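You operate a simulated robot arm through the tools that you are given. There is no shell and no other tool. Be economical: measure what you need, move in short steps, check, and stop when the job is done.

Carry out the task below with a simulated robot arm. There is one attempt and no reset: what you move stays moved.

TASK
Funnel 3 scoops of lentils into the blue jar; stand it on the coaster.
Fine: level scoops, scoop back where it stood; the green jar ends under the funnel.
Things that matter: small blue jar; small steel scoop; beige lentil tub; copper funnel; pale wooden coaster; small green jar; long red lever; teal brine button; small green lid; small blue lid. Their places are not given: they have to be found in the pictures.

Only the result counts: the job must be done as asked and must still hold three seconds after the hand-in. Knocking over, shifting, dropping, spilling or breaking anything else fails it.

THE ROBOT
A 7-joint arm with a two-finger parallel gripper, fixed in place. Base frame: the origin is at the foot of the arm, x ahead of it, y to its left, z up; the work surface is at about z = 0.9. Units: m, degrees, N and s.
Its first joint turns from -166.0 to 166.0 degrees. Payload 4.4 kg.
The tool frame sits at the grasp point between the pads (the TCP): z along the fingers, y along the line on which they close. The tips reach 0.023 m beyond it. The gripper opens to 0.094 m. The fingers are 0.038 m wide and 0.01 m thick; the gripper's body (0.054 by 0.096 m) begins 0.039 m behind the TCP.
Orientation is that of the tool frame in the base frame, as [roll, pitch, yaw] about the fixed x, y, z axes, in that order (R = Rz(yaw) Ry(pitch) Rx(roll)). With the fingers straight down and closing along the base's y, the tool's x points along the base's -x, its y along +y and its z along -z.

THE INTERFACE
- The arm moves only by the tool play_rows. Its argument "deltas" is a list of rows, each a list of 7 numbers: the shift along the base's x, y, z in m, then the turn, a rotation vector about the base's x, y, z in degrees, then the finger opening in m, from 0 to 0.094. In form: [[tx, ty, tz, ax, ay, az, claw], ...]. A call has 1 to 20 rows; each row is the pose to reach, as a shift and turn from the pose commanded when the call began. A row lasts 0.2 s, in which the tool goes at most 0.05 m and 8.6 degrees; a call with a longer step from one row to the next is refused whole, and so is a gripper value outside its range. Where a pose cannot be reached the arm comes as near as it can. A force on the tool above 40 N (or 10 N above the force at the start of the call, whichever is more), or a blocked arm, ends the call early, and 0.2 s more pass. The fingers move at their own pace (about 0.072 m/s each) and stop on an object; they squeeze with about 41 N. The grip force told is the motor's: it shows also when the fingers shut on nothing. Time passes only in rows, and 0.2 s behind the last, so rows that repeat a pose let the fingers close. It gives the time, the measured TCP pose, the force on the tool (base axes), the opening and the grip force at its end, in the units of the frame above (readings bear some noise).
- Cameras (640 x 400 px; columns grow to the right, rows downward): "scene" is fixed at [0.3999, 0.6508, 1.5414]; the picture's right is [-0.73, -0.68, 0.00], its down [-0.36, 0.39, -0.85] and it looks along [0.58, -0.62, -0.53] (base axes); focal length 252 px, centre (320, 200). "wrist" rides on the gripper at [0.086, 0.016, -0.074] in the tool frame; the picture's right is [-0.18, 0.98, 0.00], its down [-0.58, -0.11, -0.81] and it looks along [-0.79, -0.15, 0.59] (tool axes); focal length 243 px, centre (320, 200).
- grab_frame(camera): a new picture of that camera. The clock stands still meanwhile.
- probe_pixels(camera, pixels): for up to 12 pixels [column, row] of the newest picture of that camera ("zoom" is the newest enlarged one), the place [x, y, z] in the base frame of the surface seen there, good to about 0.002 m. The clock stands still meanwhile.
- zoom(camera, box): a new picture of the part [left, top, right, bottom] of that camera's present view, enlarged. The clock stands still meanwhile.
- sign_off(): hands the job in; it is judged then, once.

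Work in short steps. Measure before you move; look again where a grasp or a placing could have gone wrong, and mend it. You have 80 turns and 54 pictures in all, those below and enlarged ones among them. Open the gripper and draw the arm clear of the work before you hand the job in, unless the task says otherwise; then end with one line.

The tools are called after ">>>" by a JSON object that holds its "method" and its "body". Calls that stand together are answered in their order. play_rows: Moves the arm, as the interface text tells. Its arguments: {"type":"object","properties":{"deltas":{"type":"array","items":{"type":"array","items":{"type":"number"}}}},"required":["deltas"]} The other tools are called the same way: grab_frame (camera) takes a picture; probe_pixels (camera, pixels) gives the place of the surface under pixels of a picture; zoom (camera, box) takes an enlarged picture of a part of a camera's view; sign_off () hands the job in.

At the start:

```text
time_s: 0.0
tool_pos: [0.6081, 0.2329, 1.4296]
tcp_rot: [-180.0, 0.0, -180.0]
force: [0.1, 0.1, 0.9]
grip_width: 0.094
grip_force: 0.0
```

scene: 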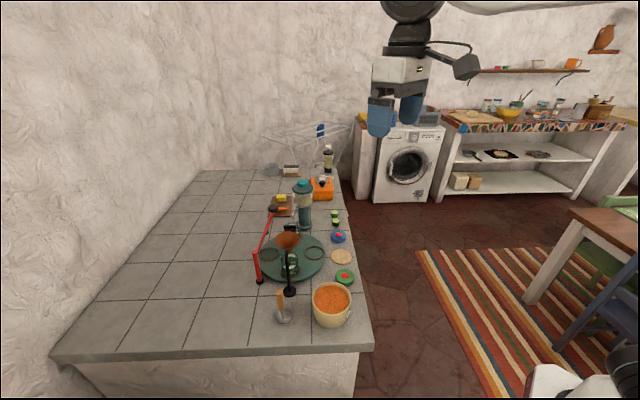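
wrist: 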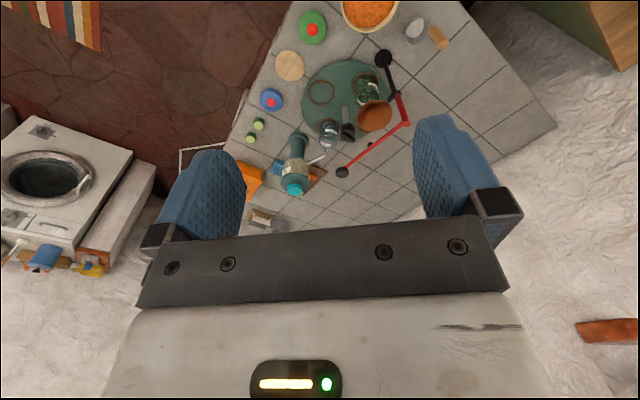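

The scene view shows a green turntable around (292,255), with the tub at (332,303) and the scoop at (283,310). I'll enlarge these areas.

>>> {"method": "zoom", "body": {"camera": "scene", "box": [230, 220, 370, 330]}}

>>> {"method": "zoom", "body": {"camera": "wrist", "box": [230, 0, 470, 150]}}

>>> {"method": "zoom", "body": {"camera": "scene", "box": [250, 140, 370, 240]}}

```text
3.64 times, centred on (300, 275) of scene
```

zoom: 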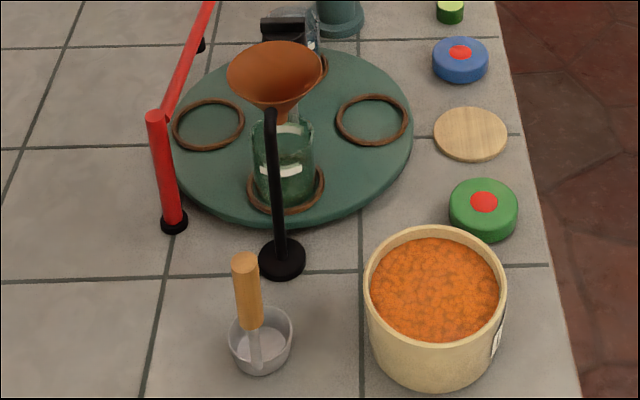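

```text
2.67 times, centred on (350, 75) of wrist
```

zoom: 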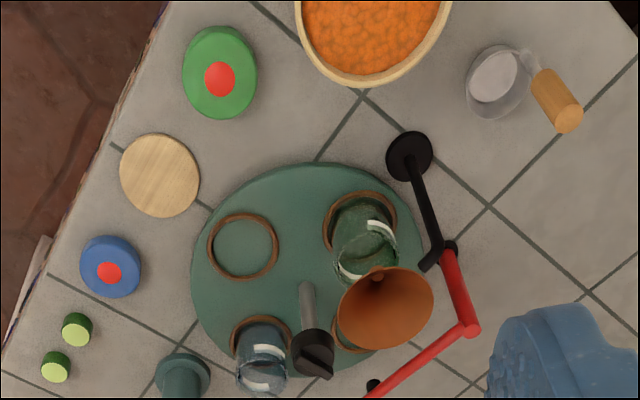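

```text
4.00 times, centred on (310, 190) of scene
```

zoom: 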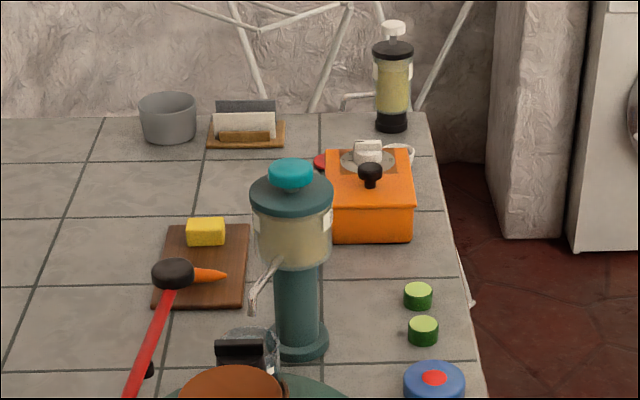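

I'll probe the main items on fresh enlarged views to get their positions.

>>> {"method": "zoom", "body": {"camera": "scene", "box": [230, 170, 370, 270]}}

>>> {"method": "probe_pixels", "body": {"camera": "scene", "pixels": [[332, 300], [283, 315], [281, 293], [341, 257], [345, 275], [339, 235], [260, 281], [256, 252], [272, 209], [291, 290], [288, 240], [316, 254]]}}

>>> {"method": "probe_pixels", "body": {"camera": "wrist", "pixels": [[342, 172], [406, 123], [398, 93], [383, 58], [374, 118], [367, 88], [321, 92], [329, 132], [345, 118], [348, 130], [415, 28], [442, 40]]}}

```text
4.00 times, centred on (300, 220) of scene
```

zoom: 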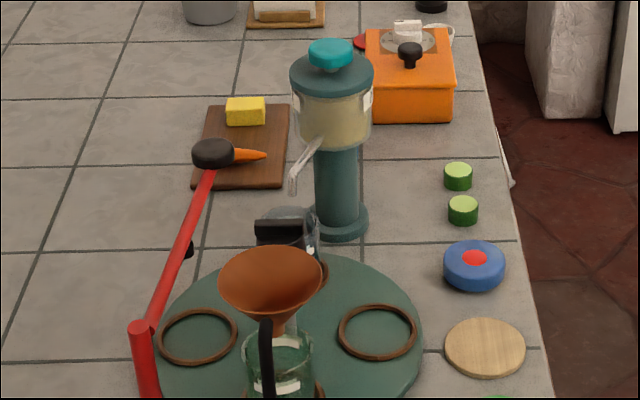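

```text
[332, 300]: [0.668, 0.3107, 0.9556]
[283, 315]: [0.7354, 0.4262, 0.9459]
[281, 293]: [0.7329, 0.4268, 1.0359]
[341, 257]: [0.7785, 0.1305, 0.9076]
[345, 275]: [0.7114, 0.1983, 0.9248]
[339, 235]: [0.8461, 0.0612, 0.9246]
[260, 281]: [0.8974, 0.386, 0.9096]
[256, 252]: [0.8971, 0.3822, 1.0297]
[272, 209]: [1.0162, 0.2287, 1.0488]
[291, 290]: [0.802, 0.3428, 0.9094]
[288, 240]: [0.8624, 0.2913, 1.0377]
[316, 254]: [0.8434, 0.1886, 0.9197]
```

```text
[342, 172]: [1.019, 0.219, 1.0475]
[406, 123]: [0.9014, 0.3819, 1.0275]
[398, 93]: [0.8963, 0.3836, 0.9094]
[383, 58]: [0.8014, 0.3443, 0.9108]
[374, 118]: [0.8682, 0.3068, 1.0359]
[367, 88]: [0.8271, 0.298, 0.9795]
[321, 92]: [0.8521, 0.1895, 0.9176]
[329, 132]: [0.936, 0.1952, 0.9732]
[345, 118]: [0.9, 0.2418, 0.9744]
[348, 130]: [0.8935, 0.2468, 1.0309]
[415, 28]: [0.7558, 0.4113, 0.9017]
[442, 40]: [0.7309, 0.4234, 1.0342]
```

Next I'll lower the arm in front of the turntable for a closer look at the lever, the centre knob and the jars.

>>> {"method": "play_rows", "body": {"deltas": [[-0.03, 0.01, -0.035, 0, 0, 0, 0.094], [-0.06, 0.02, -0.07, 0, 0, 0, 0.094], [-0.08, 0.03, -0.11, 0, 0, 0, 0.094], [-0.09, 0.04, -0.15, 0, 0, 0, 0.094], [-0.09, 0.04, -0.15, 0, 0, 0, 0.094]]}}

>>> {"method": "grab_frame", "body": {"camera": "wrist"}}

```text
time_s: 1.2
tool_pos: [0.5167, 0.2715, 1.2823]
tcp_rot: [180.0, 0.0, -179.9]
force: [-0.1, 0.0, -0.4]
grip_width: 0.0941
grip_force: 0.0
```

```text
47 pictures are left
```

wrist: 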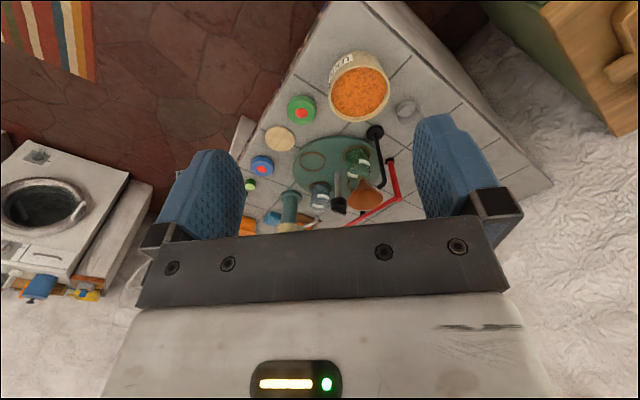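

>>> {"method": "zoom", "body": {"camera": "wrist", "box": [240, 90, 440, 230]}}

```text
2.86 times, centred on (340, 160) of wrist
```

zoom: 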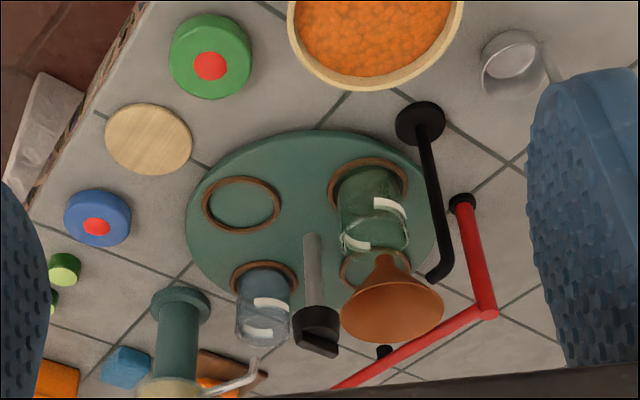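

I need to see how the funnel spout meets the green jar's mouth, and what the lever connects to.

>>> {"method": "zoom", "body": {"camera": "scene", "box": [264, 225, 320, 285]}}

>>> {"method": "probe_pixels", "body": {"camera": "zoom", "pixels": [[270, 160], [265, 195], [230, 200], [340, 195], [300, 240], [280, 300], [240, 30], [330, 70], [200, 70], [265, 100], [310, 40], [270, 20]]}}

```text
6.67 times, centred on (292, 255) of scene
```

zoom: 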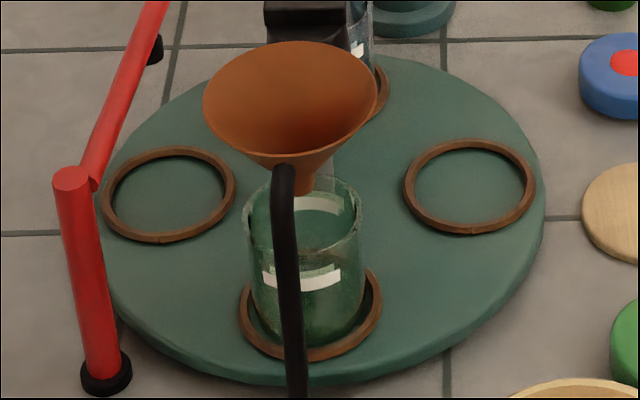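

```text
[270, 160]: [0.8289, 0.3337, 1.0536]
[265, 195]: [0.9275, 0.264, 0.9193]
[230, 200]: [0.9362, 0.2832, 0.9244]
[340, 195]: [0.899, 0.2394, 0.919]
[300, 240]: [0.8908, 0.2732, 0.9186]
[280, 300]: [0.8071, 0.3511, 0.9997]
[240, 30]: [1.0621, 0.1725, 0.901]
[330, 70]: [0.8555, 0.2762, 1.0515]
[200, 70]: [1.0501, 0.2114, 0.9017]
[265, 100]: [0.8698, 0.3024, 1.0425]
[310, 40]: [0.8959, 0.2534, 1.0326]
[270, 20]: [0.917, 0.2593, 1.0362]
```

I'll probe the lever stub, the rings, the knob and the lever line from the wrist view.

>>> {"method": "zoom", "body": {"camera": "wrist", "box": [300, 130, 410, 230]}}

>>> {"method": "probe_pixels", "body": {"camera": "wrist", "pixels": [[375, 213], [311, 161], [333, 190], [368, 146], [345, 148], [378, 199], [300, 162], [352, 206], [358, 200], [388, 218], [396, 213], [311, 150]]}}

```text
4.00 times, centred on (355, 180) of wrist
```

zoom: 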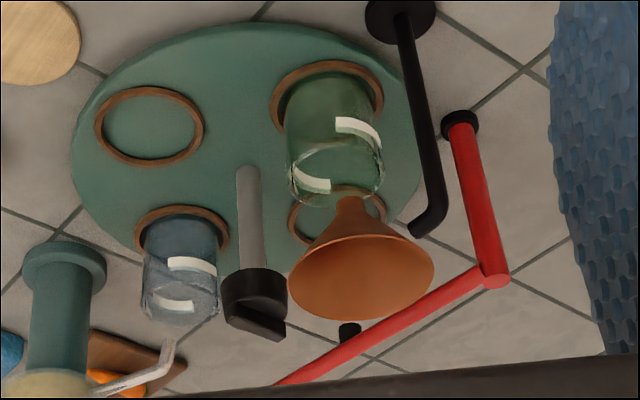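

```text
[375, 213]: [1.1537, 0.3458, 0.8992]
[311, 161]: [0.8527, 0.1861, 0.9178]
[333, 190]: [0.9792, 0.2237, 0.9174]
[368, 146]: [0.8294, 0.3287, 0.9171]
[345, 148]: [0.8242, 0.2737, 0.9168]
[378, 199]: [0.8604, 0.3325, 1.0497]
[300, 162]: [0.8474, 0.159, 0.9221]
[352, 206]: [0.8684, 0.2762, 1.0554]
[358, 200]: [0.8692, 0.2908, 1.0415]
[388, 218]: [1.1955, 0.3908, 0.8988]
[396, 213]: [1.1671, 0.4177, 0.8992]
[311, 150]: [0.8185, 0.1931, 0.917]
```

I'll probe the stub and the knob at corrected pixels.

>>> {"method": "probe_pixels", "body": {"camera": "zoom", "pixels": [[349, 330], [265, 325], [260, 280], [237, 300], [246, 200], [250, 168], [330, 362], [440, 297], [282, 72], [370, 120], [140, 225], [215, 215]]}}

>>> {"method": "zoom", "body": {"camera": "scene", "box": [245, 190, 300, 240]}}

```text
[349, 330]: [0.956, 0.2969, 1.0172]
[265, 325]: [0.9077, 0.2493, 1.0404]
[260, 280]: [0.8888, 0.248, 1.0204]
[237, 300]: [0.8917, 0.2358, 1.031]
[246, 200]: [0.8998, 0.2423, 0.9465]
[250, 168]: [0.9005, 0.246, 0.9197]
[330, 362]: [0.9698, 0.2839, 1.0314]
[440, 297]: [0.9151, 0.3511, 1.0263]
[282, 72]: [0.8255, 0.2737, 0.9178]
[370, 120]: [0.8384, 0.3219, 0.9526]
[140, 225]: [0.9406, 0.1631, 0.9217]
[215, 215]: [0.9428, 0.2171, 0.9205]
```

```text
8.00 times, centred on (272, 215) of scene
```

zoom: 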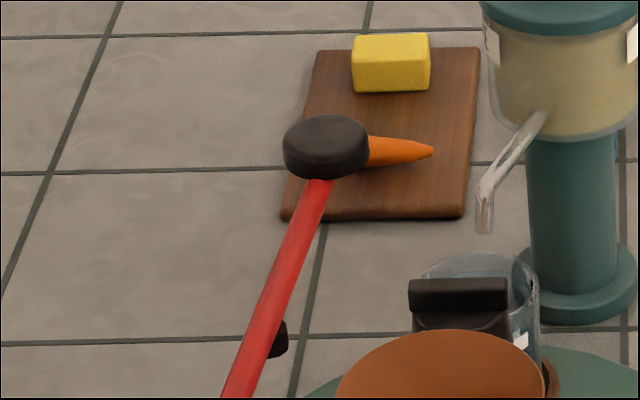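

A black peg sits on the lever at about (0.956, 0.297, 1.017). The centre post has a bar-topped cap at (0.90, 0.245, 1.04). I'll move closer for a clearer picture of both.

>>> {"method": "play_rows", "body": {"deltas": [[0.045, 0, 0, 0, 0, 0, 0.094], [0.09, 0, 0, 0, 0, 0, 0.094], [0.135, 0, 0, 0, 0, 0, 0.094], [0.18, 0, -0.02, 0, 0, 0, 0.094], [0.18, 0, -0.06, 0, 0, 0, 0.06], [0.18, 0, -0.06, 0, 0, 0, 0.094]]}}

>>> {"method": "grab_frame", "body": {"camera": "wrist"}}

```text
time_s: 2.6
tool_pos: [0.6997, 0.2718, 1.2184]
tcp_rot: [-179.9, -0.1, -180.0]
force: [1.1, -0.5, 0.2]
grip_width: 0.094
grip_force: 0.0
```

```text
42 pictures are left
```

wrist: 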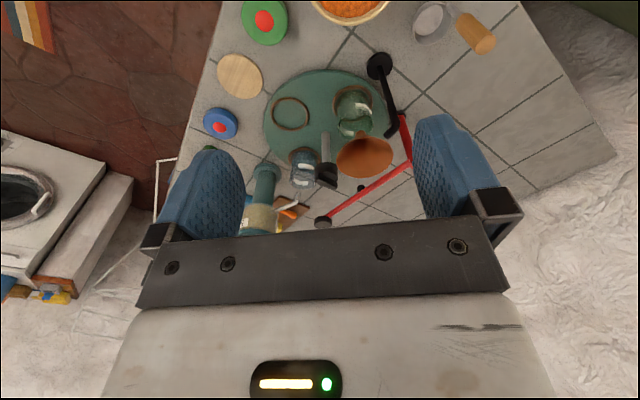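

>>> {"method": "zoom", "body": {"camera": "wrist", "box": [280, 80, 420, 230]}}

>>> {"method": "probe_pixels", "body": {"camera": "wrist", "pixels": [[361, 188], [328, 181], [330, 172], [320, 175], [365, 138], [336, 160], [393, 160], [370, 178], [298, 155], [340, 95], [352, 88], [372, 108]]}}

```text
2.67 times, centred on (350, 155) of wrist
```

zoom: 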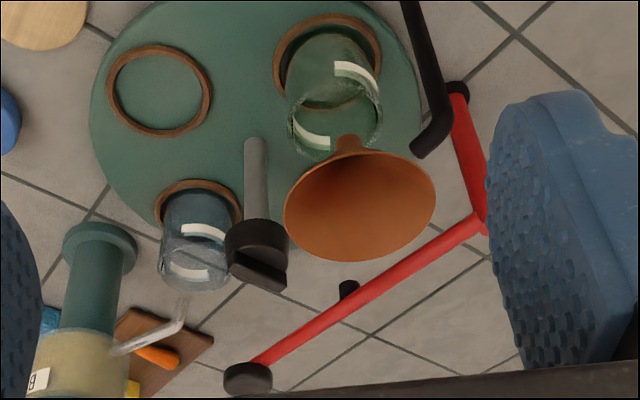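

```text
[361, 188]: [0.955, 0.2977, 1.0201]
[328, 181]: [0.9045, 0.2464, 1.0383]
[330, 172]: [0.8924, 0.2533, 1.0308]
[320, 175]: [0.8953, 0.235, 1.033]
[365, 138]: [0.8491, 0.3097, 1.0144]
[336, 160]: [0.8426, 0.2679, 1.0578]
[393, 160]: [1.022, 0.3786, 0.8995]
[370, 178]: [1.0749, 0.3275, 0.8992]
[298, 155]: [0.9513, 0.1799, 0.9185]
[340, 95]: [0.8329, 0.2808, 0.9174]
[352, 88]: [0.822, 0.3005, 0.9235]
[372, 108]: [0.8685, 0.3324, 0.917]
```

The lever looks like it turns about its post at (0.897, 0.384), and its arm is at z≈1.03. I'll bring the gripper above the arm near the post with the fingers across it, and hold at a safe height to check.

>>> {"method": "play_rows", "body": {"deltas": [[0.03, 0.01, 0, 0, 0, -8, 0.05], [0.06, 0.02, 0, 0, 0, -16, 0.05], [0.1, 0.03, 0, 0, 0, -24, 0.05], [0.14, 0.04, 0, 0, 0, -32, 0.05], [0.18, 0.05, 0, 0, 0, -40, 0.05], [0.22, 0.06, -0.02, 0, 0, -47, 0.05], [0.236, 0.06, -0.05, 0, 0, -53.5, 0.05], [0.236, 0.06, -0.09, 0, 0, -53.5, 0.05], [0.236, 0.06, -0.09, 0, 0, -53.5, 0.05]]}}

>>> {"method": "grab_frame", "body": {"camera": "scene"}}

>>> {"method": "grab_frame", "body": {"camera": "wrist"}}

```text
time_s: 4.6
tool_pos: [0.9346, 0.3316, 1.1274]
tcp_rot: [179.9, 0.0, 126.5]
force: [0.6, -0.1, 0.0]
grip_width: 0.0502
grip_force: 0.0
```

```text
40 pictures are left
```

scene: 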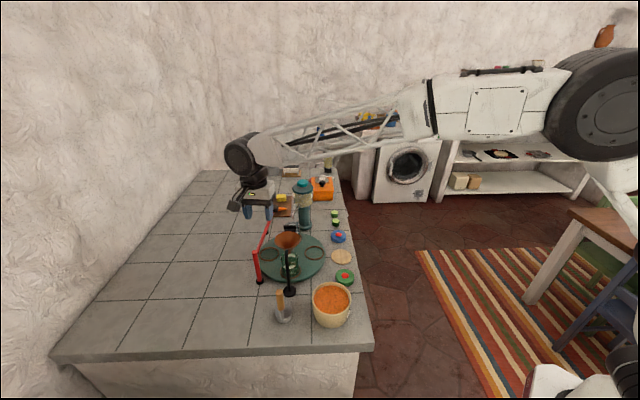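

```text
39 pictures are left
```

wrist: 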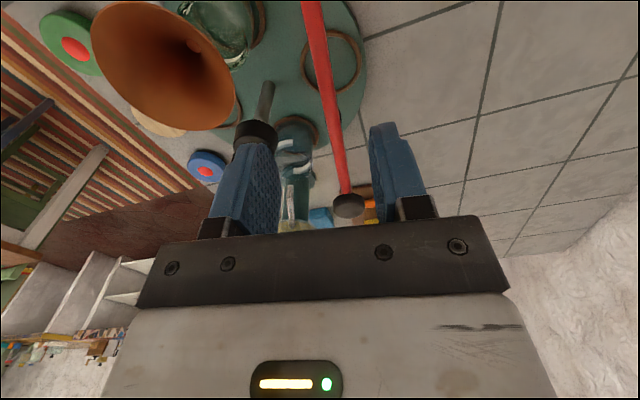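

The lever lies between the fingers in the wrist view, with the funnel rim to the left. I'll probe the rim and the lever before going down.

>>> {"method": "probe_pixels", "body": {"camera": "wrist", "pixels": [[236, 100], [207, 127], [120, 20], [95, 50], [203, 15], [316, 30], [330, 110], [348, 205], [265, 105], [195, 45]]}}

```text
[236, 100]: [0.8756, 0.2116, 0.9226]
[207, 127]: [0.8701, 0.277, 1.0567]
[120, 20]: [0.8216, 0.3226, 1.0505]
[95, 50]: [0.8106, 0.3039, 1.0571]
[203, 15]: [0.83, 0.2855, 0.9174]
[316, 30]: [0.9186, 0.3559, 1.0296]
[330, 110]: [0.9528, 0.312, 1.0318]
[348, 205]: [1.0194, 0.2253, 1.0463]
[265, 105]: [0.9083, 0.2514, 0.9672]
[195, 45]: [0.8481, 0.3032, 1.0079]
```

The lever top is at z≈1.03 and the funnel rim at 1.057. I'll go down to 1.03 with the fingers around the lever and close them gently.

>>> {"method": "play_rows", "body": {"deltas": [[0.002, 0, -0.04, 0, 0, 0, 0.05], [0.002, 0, -0.075, 0, 0, 0, 0.05], [0.002, 0, -0.098, 0, 0, 0, 0.05], [0.002, 0, -0.098, 0, 0, 0, 0.03], [0.002, 0, -0.098, 0, 0, 0, 0.02], [0.002, 0, -0.098, 0, 0, 0, 0.02]]}}

```text
time_s: 6.0
tool_pos: [0.9368, 0.3323, 1.0311]
tcp_rot: [-180.0, 0.0, 126.5]
force: [-0.8, 0.0, 0.0]
grip_width: 0.0203
grip_force: 0.0
```

I'll swing the lever 16° counter-clockwise, away from the funnel, and watch the force.

>>> {"method": "play_rows", "body": {"deltas": [[0.0068, 0.006, 0, 0, 0, 8, 0.02], [0.0127, 0.013, 0, 0, 0, 16, 0.02], [0.0127, 0.013, 0, 0, 0, 16, 0.02]]}}

>>> {"method": "grab_frame", "body": {"camera": "wrist"}}

```text
time_s: 6.5
tool_pos: [0.943, 0.3398, 1.0307]
tcp_rot: [-179.6, -0.2, 138.0]
force: [-33.2, -20.3, 3.0]
grip_width: 0.0362
grip_force: 18.2
stopped in row 2: the force on the tool passed its limit (the readings are from after the stop); the commanded pose is now the measured one
```

```text
38 pictures are left
```

wrist: 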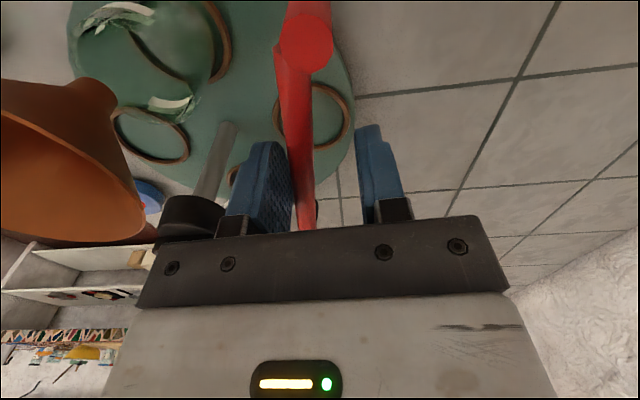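

The lever hits a stop going outward: -33 N after only a few mm. I'll return and try the other direction by a small 8°.

>>> {"method": "play_rows", "body": {"deltas": [[-0.0031, -0.004, 0, 0, 0, -5.5, 0.02], [-0.0062, -0.0075, 0, 0, 0, -11.5, 0.02], [-0.01, -0.01, 0, 0, 0, -15.5, 0.02], [-0.0138, -0.0125, 0, 0, 0, -19.5, 0.02], [-0.0138, -0.0125, 0, 0, 0, -19.5, 0.02]]}}

>>> {"method": "grab_frame", "body": {"camera": "scene"}}

```text
time_s: 7.7
tool_pos: [0.9311, 0.3298, 1.0308]
tcp_rot: [-179.8, -0.1, 118.6]
force: [18.6, 27.2, -5.8]
grip_width: 0.0332
grip_force: 14.8
```

```text
37 pictures are left
```

scene: 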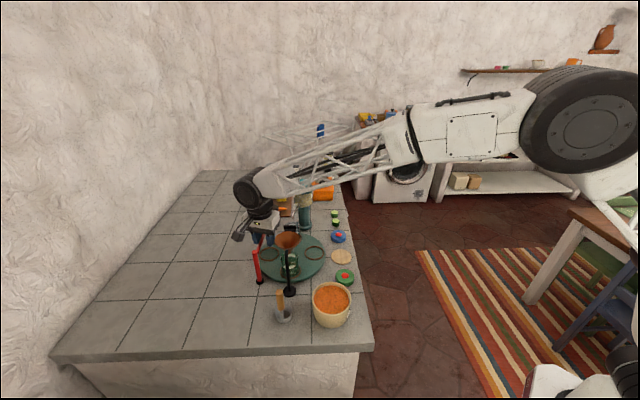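

The lever resists both ways about the vertical. I'll realign, let go, rise, and check that nothing moved.

>>> {"method": "play_rows", "body": {"deltas": [[0.003, 0.0013, 0, 0, 0, 4, 0.03], [0.0057, 0.0025, 0, 0, 0, 8, 0.05], [0.0057, 0.0025, 0, 0, 0, 8, 0.05], [0.0057, 0.0025, 0.04, 0, 0, 8, 0.05], [0.0057, 0.0025, 0.08, 0, 0, 8, 0.05], [0.0057, 0.0025, 0.1, 0, 0, 8, 0.05]]}}

>>> {"method": "grab_frame", "body": {"camera": "wrist"}}

>>> {"method": "zoom", "body": {"camera": "scene", "box": [240, 200, 350, 290]}}

```text
time_s: 9.1
tool_pos: [0.9362, 0.3287, 1.1295]
tcp_rot: [-179.7, -0.1, 126.7]
force: [-0.6, -0.8, -0.3]
grip_width: 0.0497
grip_force: 0.0
```

```text
36 pictures are left
```

wrist: 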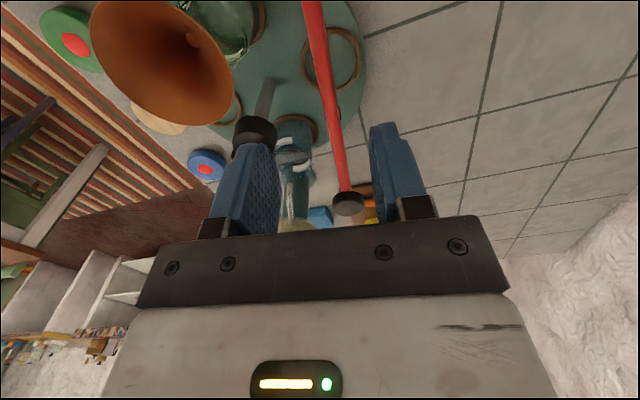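

```text
4.44 times, centred on (295, 245) of scene
```

zoom: 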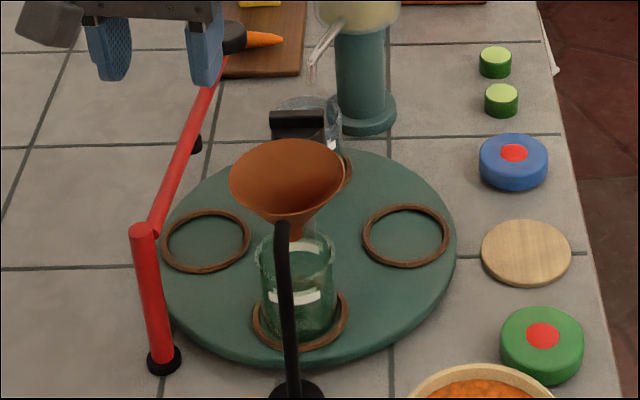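

The lever didn't move, so nothing was disturbed. The far black knob gives a longer arm, so I'll check the dispenser position near it before reaching.

>>> {"method": "probe_pixels", "body": {"camera": "scene", "pixels": [[303, 183], [303, 193], [305, 225], [312, 200], [296, 215], [272, 209], [281, 200], [291, 228], [279, 235]]}}

>>> {"method": "play_rows", "body": {"deltas": [[0.03, -0.025, 0, 0, 0, 0, 0.05], [0.055, -0.06, 0, 0, 0, 0, 0.05], [0.08, -0.1, 0, 0, 0, 0, 0.05], [0.08, -0.1, 0, 0, 0, 0, 0.05], [0.08, -0.1, 0, 0, 0, 0, 0.05]]}}

>>> {"method": "grab_frame", "body": {"camera": "wrist"}}

```text
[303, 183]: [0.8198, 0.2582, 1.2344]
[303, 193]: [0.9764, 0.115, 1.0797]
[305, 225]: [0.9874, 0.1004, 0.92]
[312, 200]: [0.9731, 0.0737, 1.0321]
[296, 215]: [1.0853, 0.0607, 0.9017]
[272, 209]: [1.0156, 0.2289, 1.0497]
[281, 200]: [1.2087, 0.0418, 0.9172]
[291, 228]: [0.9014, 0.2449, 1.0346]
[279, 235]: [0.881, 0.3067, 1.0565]
```

```text
time_s: 10.3
tool_pos: [1.0167, 0.2252, 1.133]
tcp_rot: [-179.8, -0.1, 126.6]
force: [-0.5, 0.0, 0.1]
grip_width: 0.05
grip_force: 0.1
```

```text
34 pictures are left
```

wrist: 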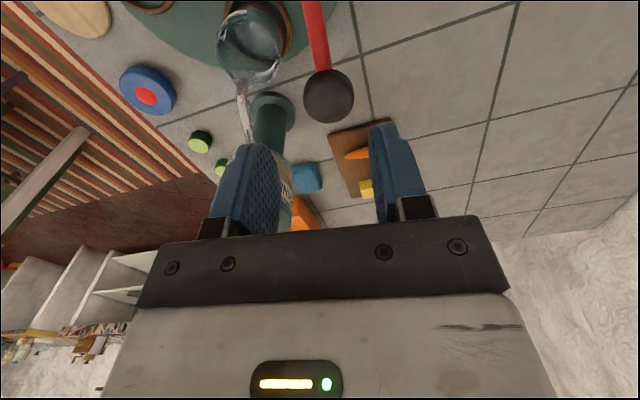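

The knob is reachable and sits centred between the fingers at about (328,95). I'll descend and grip it.

>>> {"method": "play_rows", "body": {"deltas": [[0.003, -0.001, -0.04, 0, 0, 0, 0.05], [0.003, -0.001, -0.075, 0, 0, 0, 0.05], [0.003, -0.001, -0.088, 0, 0, 0, 0.05], [0.003, -0.001, -0.088, 0, 0, 0, 0.02], [0.003, -0.001, -0.088, 0, 0, 0, 0.01], [0.003, -0.001, -0.088, 0, 0, 0, 0.01]]}}

```text
time_s: 11.7
tool_pos: [1.0199, 0.2288, 1.0433]
tcp_rot: [-179.7, -0.1, 126.6]
force: [3.3, 2.1, -9.3]
grip_width: 0.0369
grip_force: 45.1
```

I've gripped the knob (0.037 m). I'll push it slowly outward along its arc by 6°.

>>> {"method": "play_rows", "body": {"deltas": [[0.0055, 0.0042, 0, 0, 0, 2, 0.01], [0.011, 0.0085, 0, 0, 0, 4, 0.01], [0.016, 0.0129, 0, 0, 0, 6, 0.01], [0.016, 0.0129, 0, 0, 0, 6, 0.01]]}}

```text
time_s: 12.1
tool_pos: [1.0192, 0.228, 1.0412]
tcp_rot: [-179.4, -0.3, 127.2]
force: [-14.4, -5.3, 3.8]
grip_width: 0.0374
grip_force: 44.9
stopped in row 1: the force on the tool passed its limit (the readings are from after the stop); the commanded pose is now the measured one
```

That was blocked. I'll try the other way, toward the table, slowly.

>>> {"method": "play_rows", "body": {"deltas": [[-0.002, -0.0015, 0, 0, 0, -0.7, 0.01], [-0.005, -0.0035, 0, 0, 0, -1.7, 0.01], [-0.008, -0.0055, 0, 0, 0, -2.7, 0.01], [-0.008, -0.0055, 0, 0, 0, -2.7, 0.01]]}}

```text
time_s: 12.5
tool_pos: [1.019, 0.2296, 1.0425]
tcp_rot: [-179.7, -0.1, 126.7]
force: [15.8, 5.7, -1.6]
grip_width: 0.0375
grip_force: 44.9
stopped in row 2: the force on the tool passed its limit (the readings are from after the stop); the commanded pose is now the measured one
```

That's blocked too, so I'll try straight down and see.

>>> {"method": "play_rows", "body": {"deltas": [[0, 0, -0.003, 0, 0, 0, 0.01], [0, 0, -0.007, 0, 0, 0, 0.01], [0, 0, -0.012, 0, 0, 0, 0.01], [0, 0, -0.012, 0, 0, 0, 0.01]]}}

```text
time_s: 13.5
tool_pos: [1.0184, 0.2287, 1.0301]
tcp_rot: [-179.8, -0.1, 126.6]
force: [38.7, 9.5, 7.1]
grip_width: 0.0372
grip_force: 44.9
```

It moved down 12 mm with only 7 N vertical. I'll look at whether the lever tilted or the fingers slid.

>>> {"method": "zoom", "body": {"camera": "scene", "box": [230, 180, 350, 290]}}

```text
3.64 times, centred on (290, 235) of scene
```

zoom: 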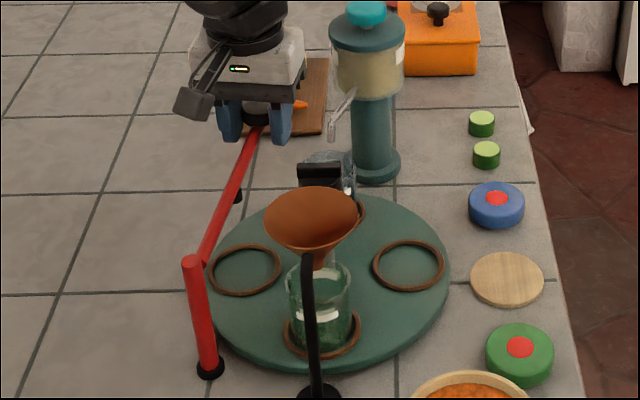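

>>> {"method": "probe_pixels", "body": {"camera": "zoom", "pixels": [[210, 245], [222, 215], [235, 185], [248, 150], [238, 195], [255, 115], [193, 262]]}}

```text
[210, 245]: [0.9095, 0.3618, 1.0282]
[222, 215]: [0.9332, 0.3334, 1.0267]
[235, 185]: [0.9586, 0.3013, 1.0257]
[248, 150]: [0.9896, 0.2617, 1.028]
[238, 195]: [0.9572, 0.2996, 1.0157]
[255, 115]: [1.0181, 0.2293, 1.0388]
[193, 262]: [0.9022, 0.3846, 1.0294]
```

The readings are ambiguous. I'll press a further 15 mm and then check the lever height.

>>> {"method": "play_rows", "body": {"deltas": [[0, 0, -0.004, 0, 0, 0, 0.01], [0, 0, -0.009, 0, 0, 0, 0.01], [0, 0, -0.015, 0, 0, 0, 0.01], [0, 0, -0.015, 0, 0, 0, 0.01]]}}

>>> {"method": "zoom", "body": {"camera": "scene", "box": [230, 180, 350, 290]}}

>>> {"method": "probe_pixels", "body": {"camera": "zoom", "pixels": [[210, 245], [222, 215], [235, 185], [248, 150], [255, 115], [270, 100]]}}

```text
time_s: 14.5
tool_pos: [1.0183, 0.2292, 1.0177]
tcp_rot: [-179.8, -0.2, 126.6]
force: [-10.9, 7.8, 32.4]
grip_width: 0.0372
grip_force: 44.8
```

```text
3.64 times, centred on (290, 235) of scene
```

zoom: 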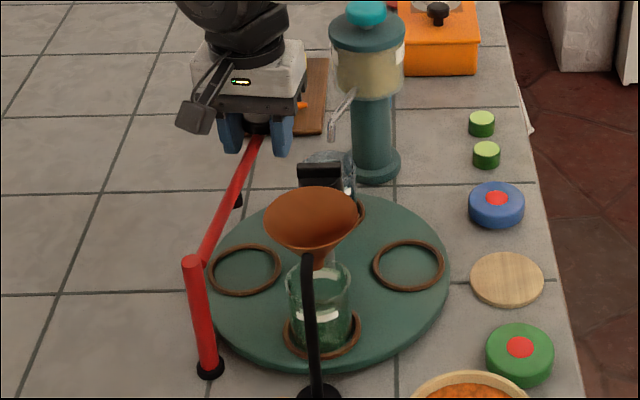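

```text
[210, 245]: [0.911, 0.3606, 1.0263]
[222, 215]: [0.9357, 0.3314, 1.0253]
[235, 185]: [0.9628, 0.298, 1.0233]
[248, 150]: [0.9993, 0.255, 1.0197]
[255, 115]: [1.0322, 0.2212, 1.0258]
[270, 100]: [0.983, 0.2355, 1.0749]
```

The lever tilts downward: its end dropped from about 1.04 to 1.02 and the table stays still so far. I'll let go, rise, close the fingers and press on the knob from above.

>>> {"method": "play_rows", "body": {"deltas": [[0, 0, 0.004, 0, 0, 0, 0.05], [0, 0, 0.004, 0, 0, 0, 0.06], [0, 0, 0.04, 0, 0, 0, 0.06], [0, 0, 0.075, 0, 0, 0, 0.06], [0, 0, 0.075, 0, 0, 0, 0.0], [0, 0, 0.075, 0, 0, 0, 0.0], [0, 0, 0.075, 0, 0, 0, 0.0]]}}

>>> {"method": "zoom", "body": {"camera": "scene", "box": [230, 180, 350, 290]}}

>>> {"method": "probe_pixels", "body": {"camera": "zoom", "pixels": [[210, 245], [222, 215], [235, 185], [248, 150], [257, 110], [260, 100]]}}

```text
time_s: 16.1
tool_pos: [1.0195, 0.23, 1.0892]
tcp_rot: [-179.6, 0.0, 126.6]
force: [-0.3, 0.6, -0.2]
grip_width: 0.0002
grip_force: 41.1
```

```text
3.64 times, centred on (290, 235) of scene
```

zoom: 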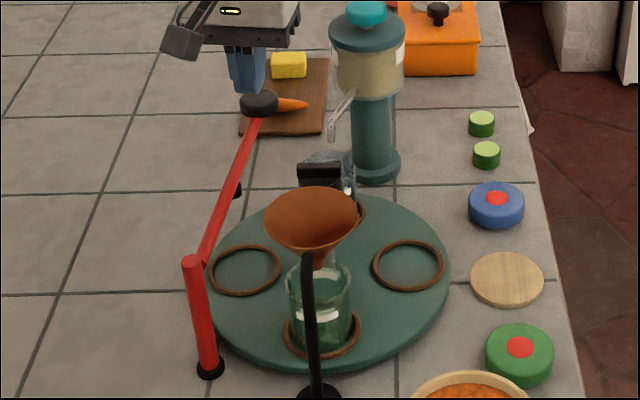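

```text
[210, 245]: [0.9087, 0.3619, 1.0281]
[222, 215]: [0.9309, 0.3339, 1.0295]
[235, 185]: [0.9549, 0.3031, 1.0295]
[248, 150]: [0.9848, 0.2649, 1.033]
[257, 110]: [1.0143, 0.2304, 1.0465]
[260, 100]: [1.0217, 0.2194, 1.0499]
```

The lever is sprung and returned to rest. I'll press it from above with a longer stroke.

>>> {"method": "play_rows", "body": {"deltas": [[0, 0, -0.012, 0, 0, 0, 0], [0, 0, -0.022, 0, 0, 0, 0], [0, 0, -0.032, 0, 0, 0, 0], [0, 0, -0.042, 0, 0, 0, 0], [0, 0, -0.052, 0, 0, 0, 0], [-0.002, 0.002, -0.062, 0, 0, 0, 0], [-0.003, 0.003, -0.072, 0, 0, 0, 0], [-0.004, 0.004, -0.082, 0, 0, 0, 0]]}}

>>> {"method": "zoom", "body": {"camera": "scene", "box": [230, 180, 350, 290]}}

```text
time_s: 17.2
tool_pos: [1.0205, 0.2286, 1.0524]
tcp_rot: [179.9, 0.1, 126.6]
force: [-3.4, -2.3, 12.0]
grip_width: 0.0001
grip_force: 41.4
stopped in row 5: the force on the tool passed its limit (the readings are from after the stop); the commanded pose is now the measured one
```

```text
3.64 times, centred on (290, 235) of scene
```

zoom: 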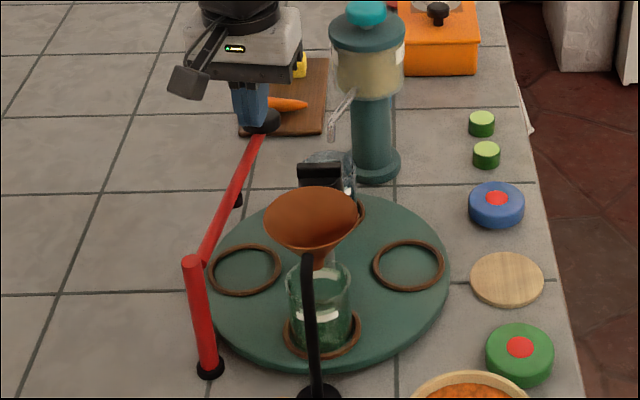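

The lever has only about 2 cm of sprung travel before a stop, and the table stays put. I'll release it and go above the centre bar handle, turning the fingers across the bar.

>>> {"method": "play_rows", "body": {"deltas": [[0, 0, 0.04, 0, 0, 0, 0], [0, 0, 0.08, 0, 0, 0, 0.02], [-0.01, 0, 0.1, 0, 0, 8, 0.04], [-0.03, 0, 0.1, 0, 0, 16, 0.04], [-0.05, 0, 0.1, 0, 0, 24, 0.04], [-0.07, 0.01, 0.1, 0, 0, 32, 0.04], [-0.09, 0.017, 0.1, 0, 0, 40, 0.04], [-0.115, 0.017, 0.1, 0, 0, 48, 0.04], [-0.115, 0.017, 0.1, 0, 0, 56, 0.04], [-0.115, 0.017, 0.1, 0, 0, 64, 0.04], [-0.115, 0.017, 0.1, 0, 0, 72, 0.04], [-0.115, 0.017, 0.1, 0, 0, 80, 0.04], [-0.115, 0.017, 0.1, 0, 0, 88, 0.04], [-0.115, 0.017, 0.1, 0, 0, 96.4, 0.04], [-0.115, 0.017, 0.1, 0, 0, 96.4, 0.04]]}}

>>> {"method": "grab_frame", "body": {"camera": "wrist"}}

>>> {"method": "zoom", "body": {"camera": "scene", "box": [240, 190, 350, 290]}}

```text
time_s: 20.4
tool_pos: [0.9048, 0.2464, 1.1487]
tcp_rot: [-179.9, 0.0, -136.9]
force: [-0.5, 0.3, -0.2]
grip_width: 0.0398
grip_force: 0.0
```

```text
29 pictures are left
```

wrist: 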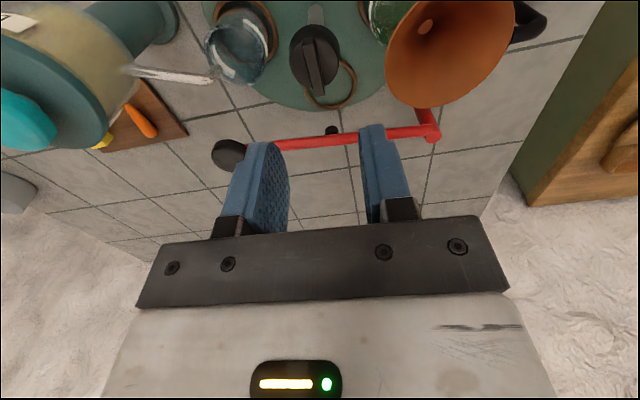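

```text
4.00 times, centred on (295, 240) of scene
```

zoom: 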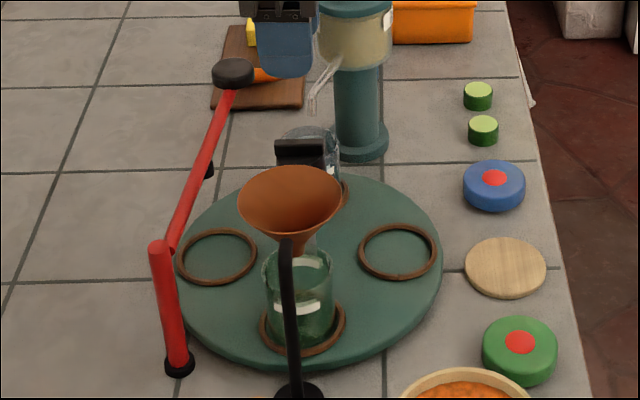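

The bar handle is clearly visible at (315,65). I'll probe its ends and the cap.

>>> {"method": "probe_pixels", "body": {"camera": "wrist", "pixels": [[309, 46], [317, 88], [313, 65], [290, 52], [338, 50], [330, 82], [296, 78], [322, 102], [352, 82], [420, 50], [428, 25], [331, 130]]}}

>>> {"method": "zoom", "body": {"camera": "wrist", "box": [200, 0, 440, 150]}}

```text
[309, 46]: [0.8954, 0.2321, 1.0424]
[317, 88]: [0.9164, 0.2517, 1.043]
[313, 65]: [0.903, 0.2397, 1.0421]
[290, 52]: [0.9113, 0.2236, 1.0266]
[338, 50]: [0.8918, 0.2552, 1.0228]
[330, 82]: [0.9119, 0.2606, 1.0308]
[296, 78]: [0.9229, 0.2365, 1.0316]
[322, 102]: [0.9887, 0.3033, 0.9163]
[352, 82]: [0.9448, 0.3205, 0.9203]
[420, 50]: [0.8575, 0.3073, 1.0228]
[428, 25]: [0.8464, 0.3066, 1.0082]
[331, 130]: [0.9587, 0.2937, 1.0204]
```

```text
2.67 times, centred on (320, 75) of wrist
```

zoom: 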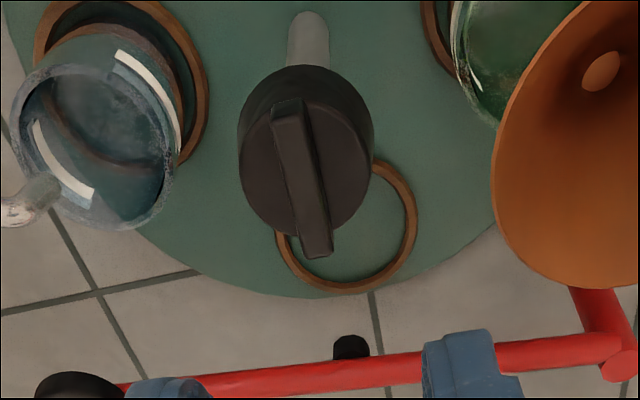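

The bar is centred at (0.906, 0.242), its top is at z 1.043, and it lies along the expected diagonal. I'll descend and grip it.

>>> {"method": "play_rows", "body": {"deltas": [[0.001, -0.004, -0.045, 0, 0, 0, 0.04], [0.001, -0.004, -0.08, 0, 0, 0, 0.04], [0.001, -0.004, -0.09, 0, 0, 0, 0.04], [0.001, -0.004, -0.09, 0, 0, 0, 0.02], [0.001, -0.004, -0.09, 0, 0, 0, 0.0], [0.001, -0.004, -0.09, 0, 0, 0, 0.0]]}}

```text
time_s: 22.0
tool_pos: [0.9062, 0.2411, 1.0603]
tcp_rot: [-179.9, 0.2, -137.1]
force: [11.7, -7.2, -3.2]
grip_width: 0.0092
grip_force: 44.9
stopped in row 6: the force on the tool passed its limit (the readings are from after the stop); the commanded pose is now the measured one
```

I've gripped the 9 mm bar. I'll twist it slowly by 10° clockwise.

>>> {"method": "play_rows", "body": {"deltas": [[0, 0, 0, 0, 0, -2, 0], [0, 0, 0, 0, 0, -4, 0], [0, 0, 0, 0, 0, -7, 0], [0, 0, 0, 0, 0, -10, 0], [0, 0, 0, 0, 0, -10, 0]]}}

>>> {"method": "zoom", "body": {"camera": "scene", "box": [240, 190, 350, 290]}}

```text
time_s: 23.2
tool_pos: [0.905, 0.2416, 1.0584]
tcp_rot: [-180.0, 0.1, -147.1]
force: [6.9, 1.9, -7.5]
grip_width: 0.0095
grip_force: 45.1
```

```text
4.00 times, centred on (295, 240) of scene
```

zoom: 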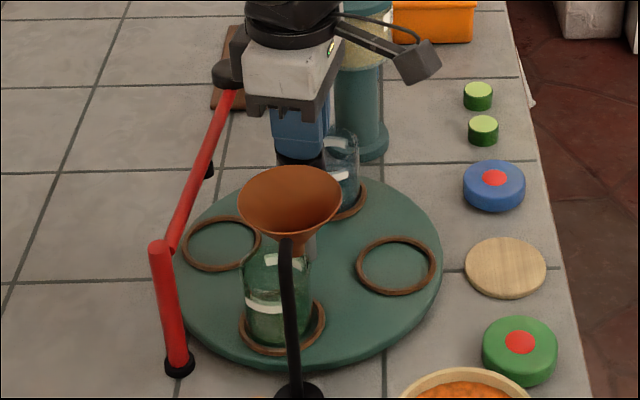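

The table turns with the knob and the jars ride along. I'll continue clockwise in 5° rows.

>>> {"method": "play_rows", "body": {"deltas": [[0, 0, 0, 0, 0, -3, 0], [0, 0, 0, 0, 0, -8, 0], [0, 0, 0, 0, 0, -13, 0], [0, 0, 0, 0, 0, -18, 0], [0, 0, 0, 0, 0, -23, 0], [0, 0, 0, 0, 0, -28, 0], [0, 0, 0, 0, 0, -33, 0], [0, 0, 0, 0, 0, -38, 0], [0, 0, 0, 0, 0, -43, 0], [0, 0, 0, 0, 0, -48, 0], [0, 0, 0, 0, 0, -53, 0], [0, 0, 0, 0, 0, -58, 0], [0, 0, 0, 0, 0, -63, 0], [0, 0, 0, 0, 0, -68, 0], [0, 0, 0, 0, 0, -73, 0], [0, 0, 0, 0, 0, -77, 0], [0, 0, 0, 0, 0, -80, 0], [0, 0, 0, 0, 0, -80, 0]]}}

>>> {"method": "grab_frame", "body": {"camera": "scene"}}

```text
time_s: 24.0
tool_pos: [0.9058, 0.2431, 1.0602]
tcp_rot: [-179.9, 0.1, -160.2]
force: [7.7, 9.0, -4.6]
grip_width: 0.0093
grip_force: 44.9
stopped in row 4: the force on the tool passed its limit (the readings are from after the stop); the commanded pose is now the measured one
```

```text
25 pictures are left
```

scene: 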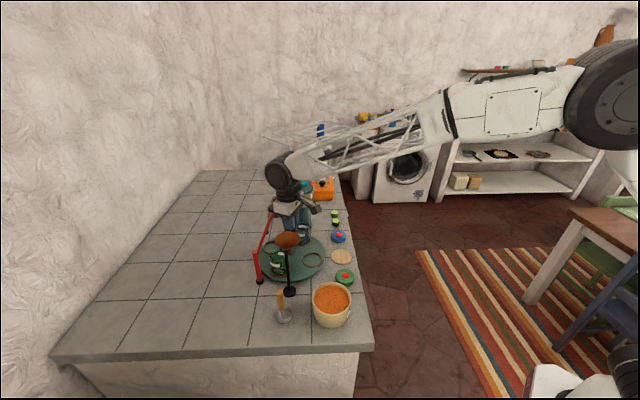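

The force tripped at 23° of turn. I'll check whether a jar touches anything.

>>> {"method": "zoom", "body": {"camera": "scene", "box": [250, 200, 340, 290]}}

```text
4.44 times, centred on (295, 245) of scene
```

zoom: 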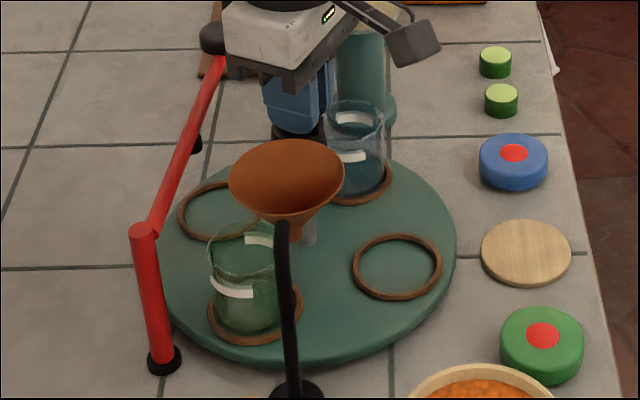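

The jars are clear, so the trip most likely came from gripping slightly off axis. I'll hold the bar loosely (0.012) and keep turning.

>>> {"method": "play_rows", "body": {"deltas": [[0, 0, 0, 0, 0, 0, 0.012], [0, 0, 0, 0, 0, -4, 0.012], [0, 0, 0, 0, 0, -8, 0.012], [0, 0, 0, 0, 0, -12, 0.012], [0, 0, 0, 0, 0, -16, 0.012], [0, 0, 0, 0, 0, -20, 0.012], [0, 0, 0, 0, 0, -24, 0.012], [0, 0, 0, 0, 0, -28, 0.012], [0, 0, 0, 0, 0, -32, 0.012], [0, 0, 0, 0, 0, -36, 0.012], [0, 0, 0, 0, 0, -40, 0.012], [0, 0, 0, 0, 0, -44, 0.012], [0, 0, 0, 0, 0, -48, 0.012], [0, 0, 0, 0, 0, -52, 0.012], [0, 0, 0, 0, 0, -56, 0.012], [0, 0, 0, 0, 0, -60, 0.012], [0, 0, 0, 0, 0, -64, 0.012], [0, 0, 0, 0, 0, -67, 0.012]]}}

```text
time_s: 27.8
tool_pos: [0.9061, 0.2439, 1.0606]
tcp_rot: [180.0, 0.1, 132.8]
force: [6.4, 4.1, 0.4]
grip_width: 0.016
grip_force: 4.2
```

90° are done. I'll continue the other 90° the same way.

>>> {"method": "play_rows", "body": {"deltas": [[0, 0, 0, 0, 0, -5, 0.012], [0, 0, 0, 0, 0, -10, 0.012], [0, 0, 0, 0, 0, -15, 0.012], [0, 0, 0, 0, 0, -20, 0.012], [0, 0, 0, 0, 0, -25, 0.012], [0, 0, 0, 0, 0, -30, 0.012], [0, 0, 0, 0, 0, -35, 0.012], [0, 0, 0, 0, 0, -40, 0.012], [0, 0, 0, 0, 0, -45, 0.012], [0, 0, 0, 0, 0, -50, 0.012], [0, 0, 0, 0, 0, -55, 0.012], [0, 0, 0, 0, 0, -60, 0.012], [0, 0, 0, 0, 0, -65, 0.012], [0, 0, 0, 0, 0, -70, 0.012], [0, 0, 0, 0, 0, -75, 0.012], [0, 0, 0, 0, 0, -80, 0.012], [0, 0, 0, 0, 0, -84, 0.012], [0, 0, 0, 0, 0, -87, 0.012], [0, 0, 0, 0, 0, -90, 0.012], [0, 0, 0, 0, 0, -90, 0.012]]}}

>>> {"method": "zoom", "body": {"camera": "scene", "box": [240, 190, 350, 290]}}

```text
time_s: 32.0
tool_pos: [0.9056, 0.2436, 1.0622]
tcp_rot: [-179.9, 0.1, 42.8]
force: [-0.6, -1.2, -0.3]
grip_width: 0.0127
grip_force: 1.0
```

```text
4.00 times, centred on (295, 240) of scene
```

zoom: 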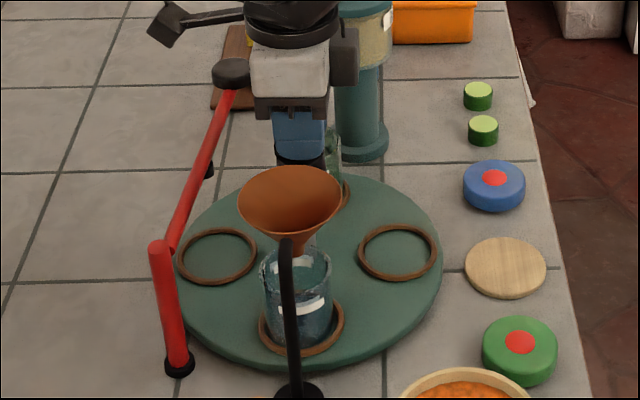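

The blue jar now stands under the funnel. I'll release the bar, rise, and turn back toward the scoop for a close look.

>>> {"method": "play_rows", "body": {"deltas": [[0, 0, 0, 0, 0, 0, 0.035], [0, 0, 0.02, 0, 0, 0, 0.035], [0, 0, 0.06, 0, 0, 0, 0.06], [0, 0, 0.1, 0, 0, 8, 0.06], [-0.03, 0.01, 0.13, 0, 0, 16, 0.06], [-0.07, 0.02, 0.14, 0, 0, 24, 0.06], [-0.11, 0.03, 0.15, 0, 0, 32, 0.06], [-0.15, 0.045, 0.15, 0, 0, 40, 0.06], [-0.19, 0.06, 0.15, 0, 0, 48, 0.06], [-0.23, 0.08, 0.15, 0, 0, 56, 0.06], [-0.26, 0.11, 0.15, 0, 0, 64, 0.06], [-0.28, 0.14, 0.15, 0, 0, 72, 0.06], [-0.28, 0.17, 0.15, 0, 0, 80, 0.06], [-0.28, 0.18, 0.15, 0, 0, 88, 0.06], [-0.28, 0.18, 0.15, 0, 0, 96, 0.06], [-0.28, 0.18, 0.15, 0, 0, 104, 0.06], [-0.28, 0.18, 0.15, 0, 0, 112, 0.06], [-0.28, 0.18, 0.15, 0, 0, 120, 0.06], [-0.28, 0.18, 0.15, 0, 0, 128, 0.06], [-0.28, 0.18, 0.13, 0, 0, 136.5, 0.06]]}}

>>> {"method": "grab_frame", "body": {"camera": "wrist"}}

```text
time_s: 36.2
tool_pos: [0.6249, 0.423, 1.1889]
tcp_rot: [-180.0, 0.1, 179.6]
force: [-0.4, 0.5, -0.2]
grip_width: 0.0598
grip_force: 0.0
```

```text
22 pictures are left
```

wrist: 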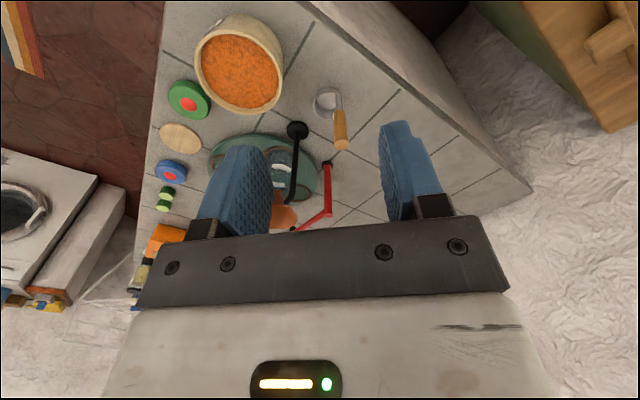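

>>> {"method": "zoom", "body": {"camera": "wrist", "box": [180, 10, 380, 160]}}

>>> {"method": "probe_pixels", "body": {"camera": "wrist", "pixels": [[327, 100], [316, 102], [326, 113], [330, 89], [338, 112], [343, 145], [340, 125], [205, 30], [240, 65], [278, 85], [240, 17], [245, 110]]}}

```text
2.67 times, centred on (280, 85) of wrist
```

zoom: 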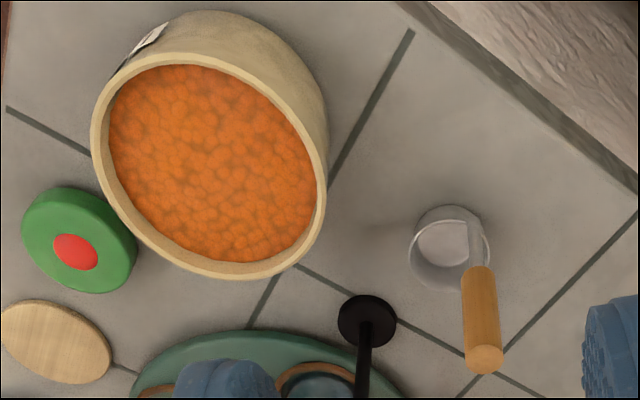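

```text
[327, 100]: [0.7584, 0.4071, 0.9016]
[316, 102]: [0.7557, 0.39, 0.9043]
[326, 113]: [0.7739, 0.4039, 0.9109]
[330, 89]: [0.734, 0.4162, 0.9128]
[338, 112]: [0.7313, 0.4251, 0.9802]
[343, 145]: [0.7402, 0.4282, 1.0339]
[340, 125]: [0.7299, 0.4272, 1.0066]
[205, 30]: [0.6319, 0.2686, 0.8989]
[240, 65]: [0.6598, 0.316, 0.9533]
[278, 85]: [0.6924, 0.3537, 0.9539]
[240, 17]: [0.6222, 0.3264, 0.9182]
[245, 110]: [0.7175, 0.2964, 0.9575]
```

The scoop's cup is at (0.757, 0.407). Its upright handle's axis is at about (0.737, 0.426) and tops out at z 1.035. I'll come above it with the fingers closing across the cup's direction, descend and grip.

>>> {"method": "play_rows", "body": {"deltas": [[0.03, 0.001, -0.02, 0, 0, -8, 0.06], [0.06, 0.001, -0.04, 0, 0, -16, 0.06], [0.09, 0.002, -0.06, 0, 0, -24, 0.06], [0.112, 0.003, -0.08, 0, 0, -32, 0.06], [0.112, 0.003, -0.1, 0, 0, -40, 0.06], [0.112, 0.003, -0.12, 0, 0, -43.6, 0.06], [0.112, 0.003, -0.15, 0, 0, -43.6, 0.06], [0.112, 0.003, -0.179, 0, 0, -43.6, 0.06], [0.112, 0.003, -0.179, 0, 0, -43.6, 0.03], [0.112, 0.003, -0.179, 0, 0, -43.6, 0.0], [0.112, 0.003, -0.179, 0, 0, -43.6, 0.0], [0.112, 0.003, -0.179, 0, 0, -43.6, 0.0]]}}

>>> {"method": "zoom", "body": {"camera": "scene", "box": [240, 250, 370, 350]}}

```text
time_s: 38.8
tool_pos: [0.7337, 0.4248, 1.0101]
tcp_rot: [-179.9, 0.2, 135.8]
force: [0.3, -0.2, -0.4]
grip_width: 0.0172
grip_force: 41.7
```

```text
4.00 times, centred on (305, 300) of scene
```

zoom: 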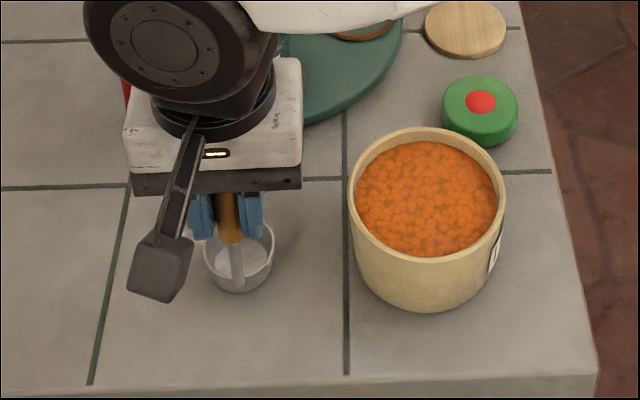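

I've gripped the handle (0.0172 m). The home pose is TCP (0.7337, 0.4248, 1.0101) at yaw 135.8. I'll measure the tub rim, the lentils and the cup.

>>> {"method": "probe_pixels", "body": {"camera": "zoom", "pixels": [[352, 190], [503, 180], [427, 131], [425, 259], [427, 200], [370, 190], [488, 190], [425, 145], [235, 290], [207, 245], [272, 240], [240, 225]]}}

```text
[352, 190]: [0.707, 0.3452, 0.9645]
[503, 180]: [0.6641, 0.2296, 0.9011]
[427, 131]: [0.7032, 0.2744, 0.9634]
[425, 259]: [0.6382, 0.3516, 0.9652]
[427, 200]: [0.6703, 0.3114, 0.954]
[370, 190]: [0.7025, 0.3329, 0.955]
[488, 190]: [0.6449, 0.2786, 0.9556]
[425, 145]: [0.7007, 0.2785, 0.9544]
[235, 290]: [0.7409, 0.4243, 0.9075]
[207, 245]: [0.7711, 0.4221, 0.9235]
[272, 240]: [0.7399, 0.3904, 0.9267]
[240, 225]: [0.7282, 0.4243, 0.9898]
```

The tub centre is (0.671, 0.313), its rim is at 0.965 and the lentils at 0.954. The cup rim is 0.084 below the TCP. I'll lift, move over the tub, and stop above it.

>>> {"method": "play_rows", "body": {"deltas": [[0, 0, 0.03, 0, 0, 0, 0], [0, 0, 0.06, 0, 0, 0, 0], [0, 0, 0.1, 0, 0, 0, 0], [-0.025, -0.03, 0.1, 0, 0, 0, 0], [-0.055, -0.06, 0.1, 0, 0, 0, 0], [-0.0845, -0.093, 0.1, 0, 0, 0, 0], [-0.0845, -0.093, 0.075, 0, 0, 0, 0], [-0.0845, -0.093, 0.055, 0, 0, 0, 0], [-0.0845, -0.093, 0.045, 0, 0, 0, 0], [-0.0845, -0.093, 0.035, 0, 0, 0, 0]]}}

```text
time_s: 41.0
tool_pos: [0.653, 0.3313, 1.0469]
tcp_rot: [-180.0, 0.1, 135.8]
force: [0.0, 0.5, -0.7]
grip_width: 0.0173
grip_force: 41.5
```

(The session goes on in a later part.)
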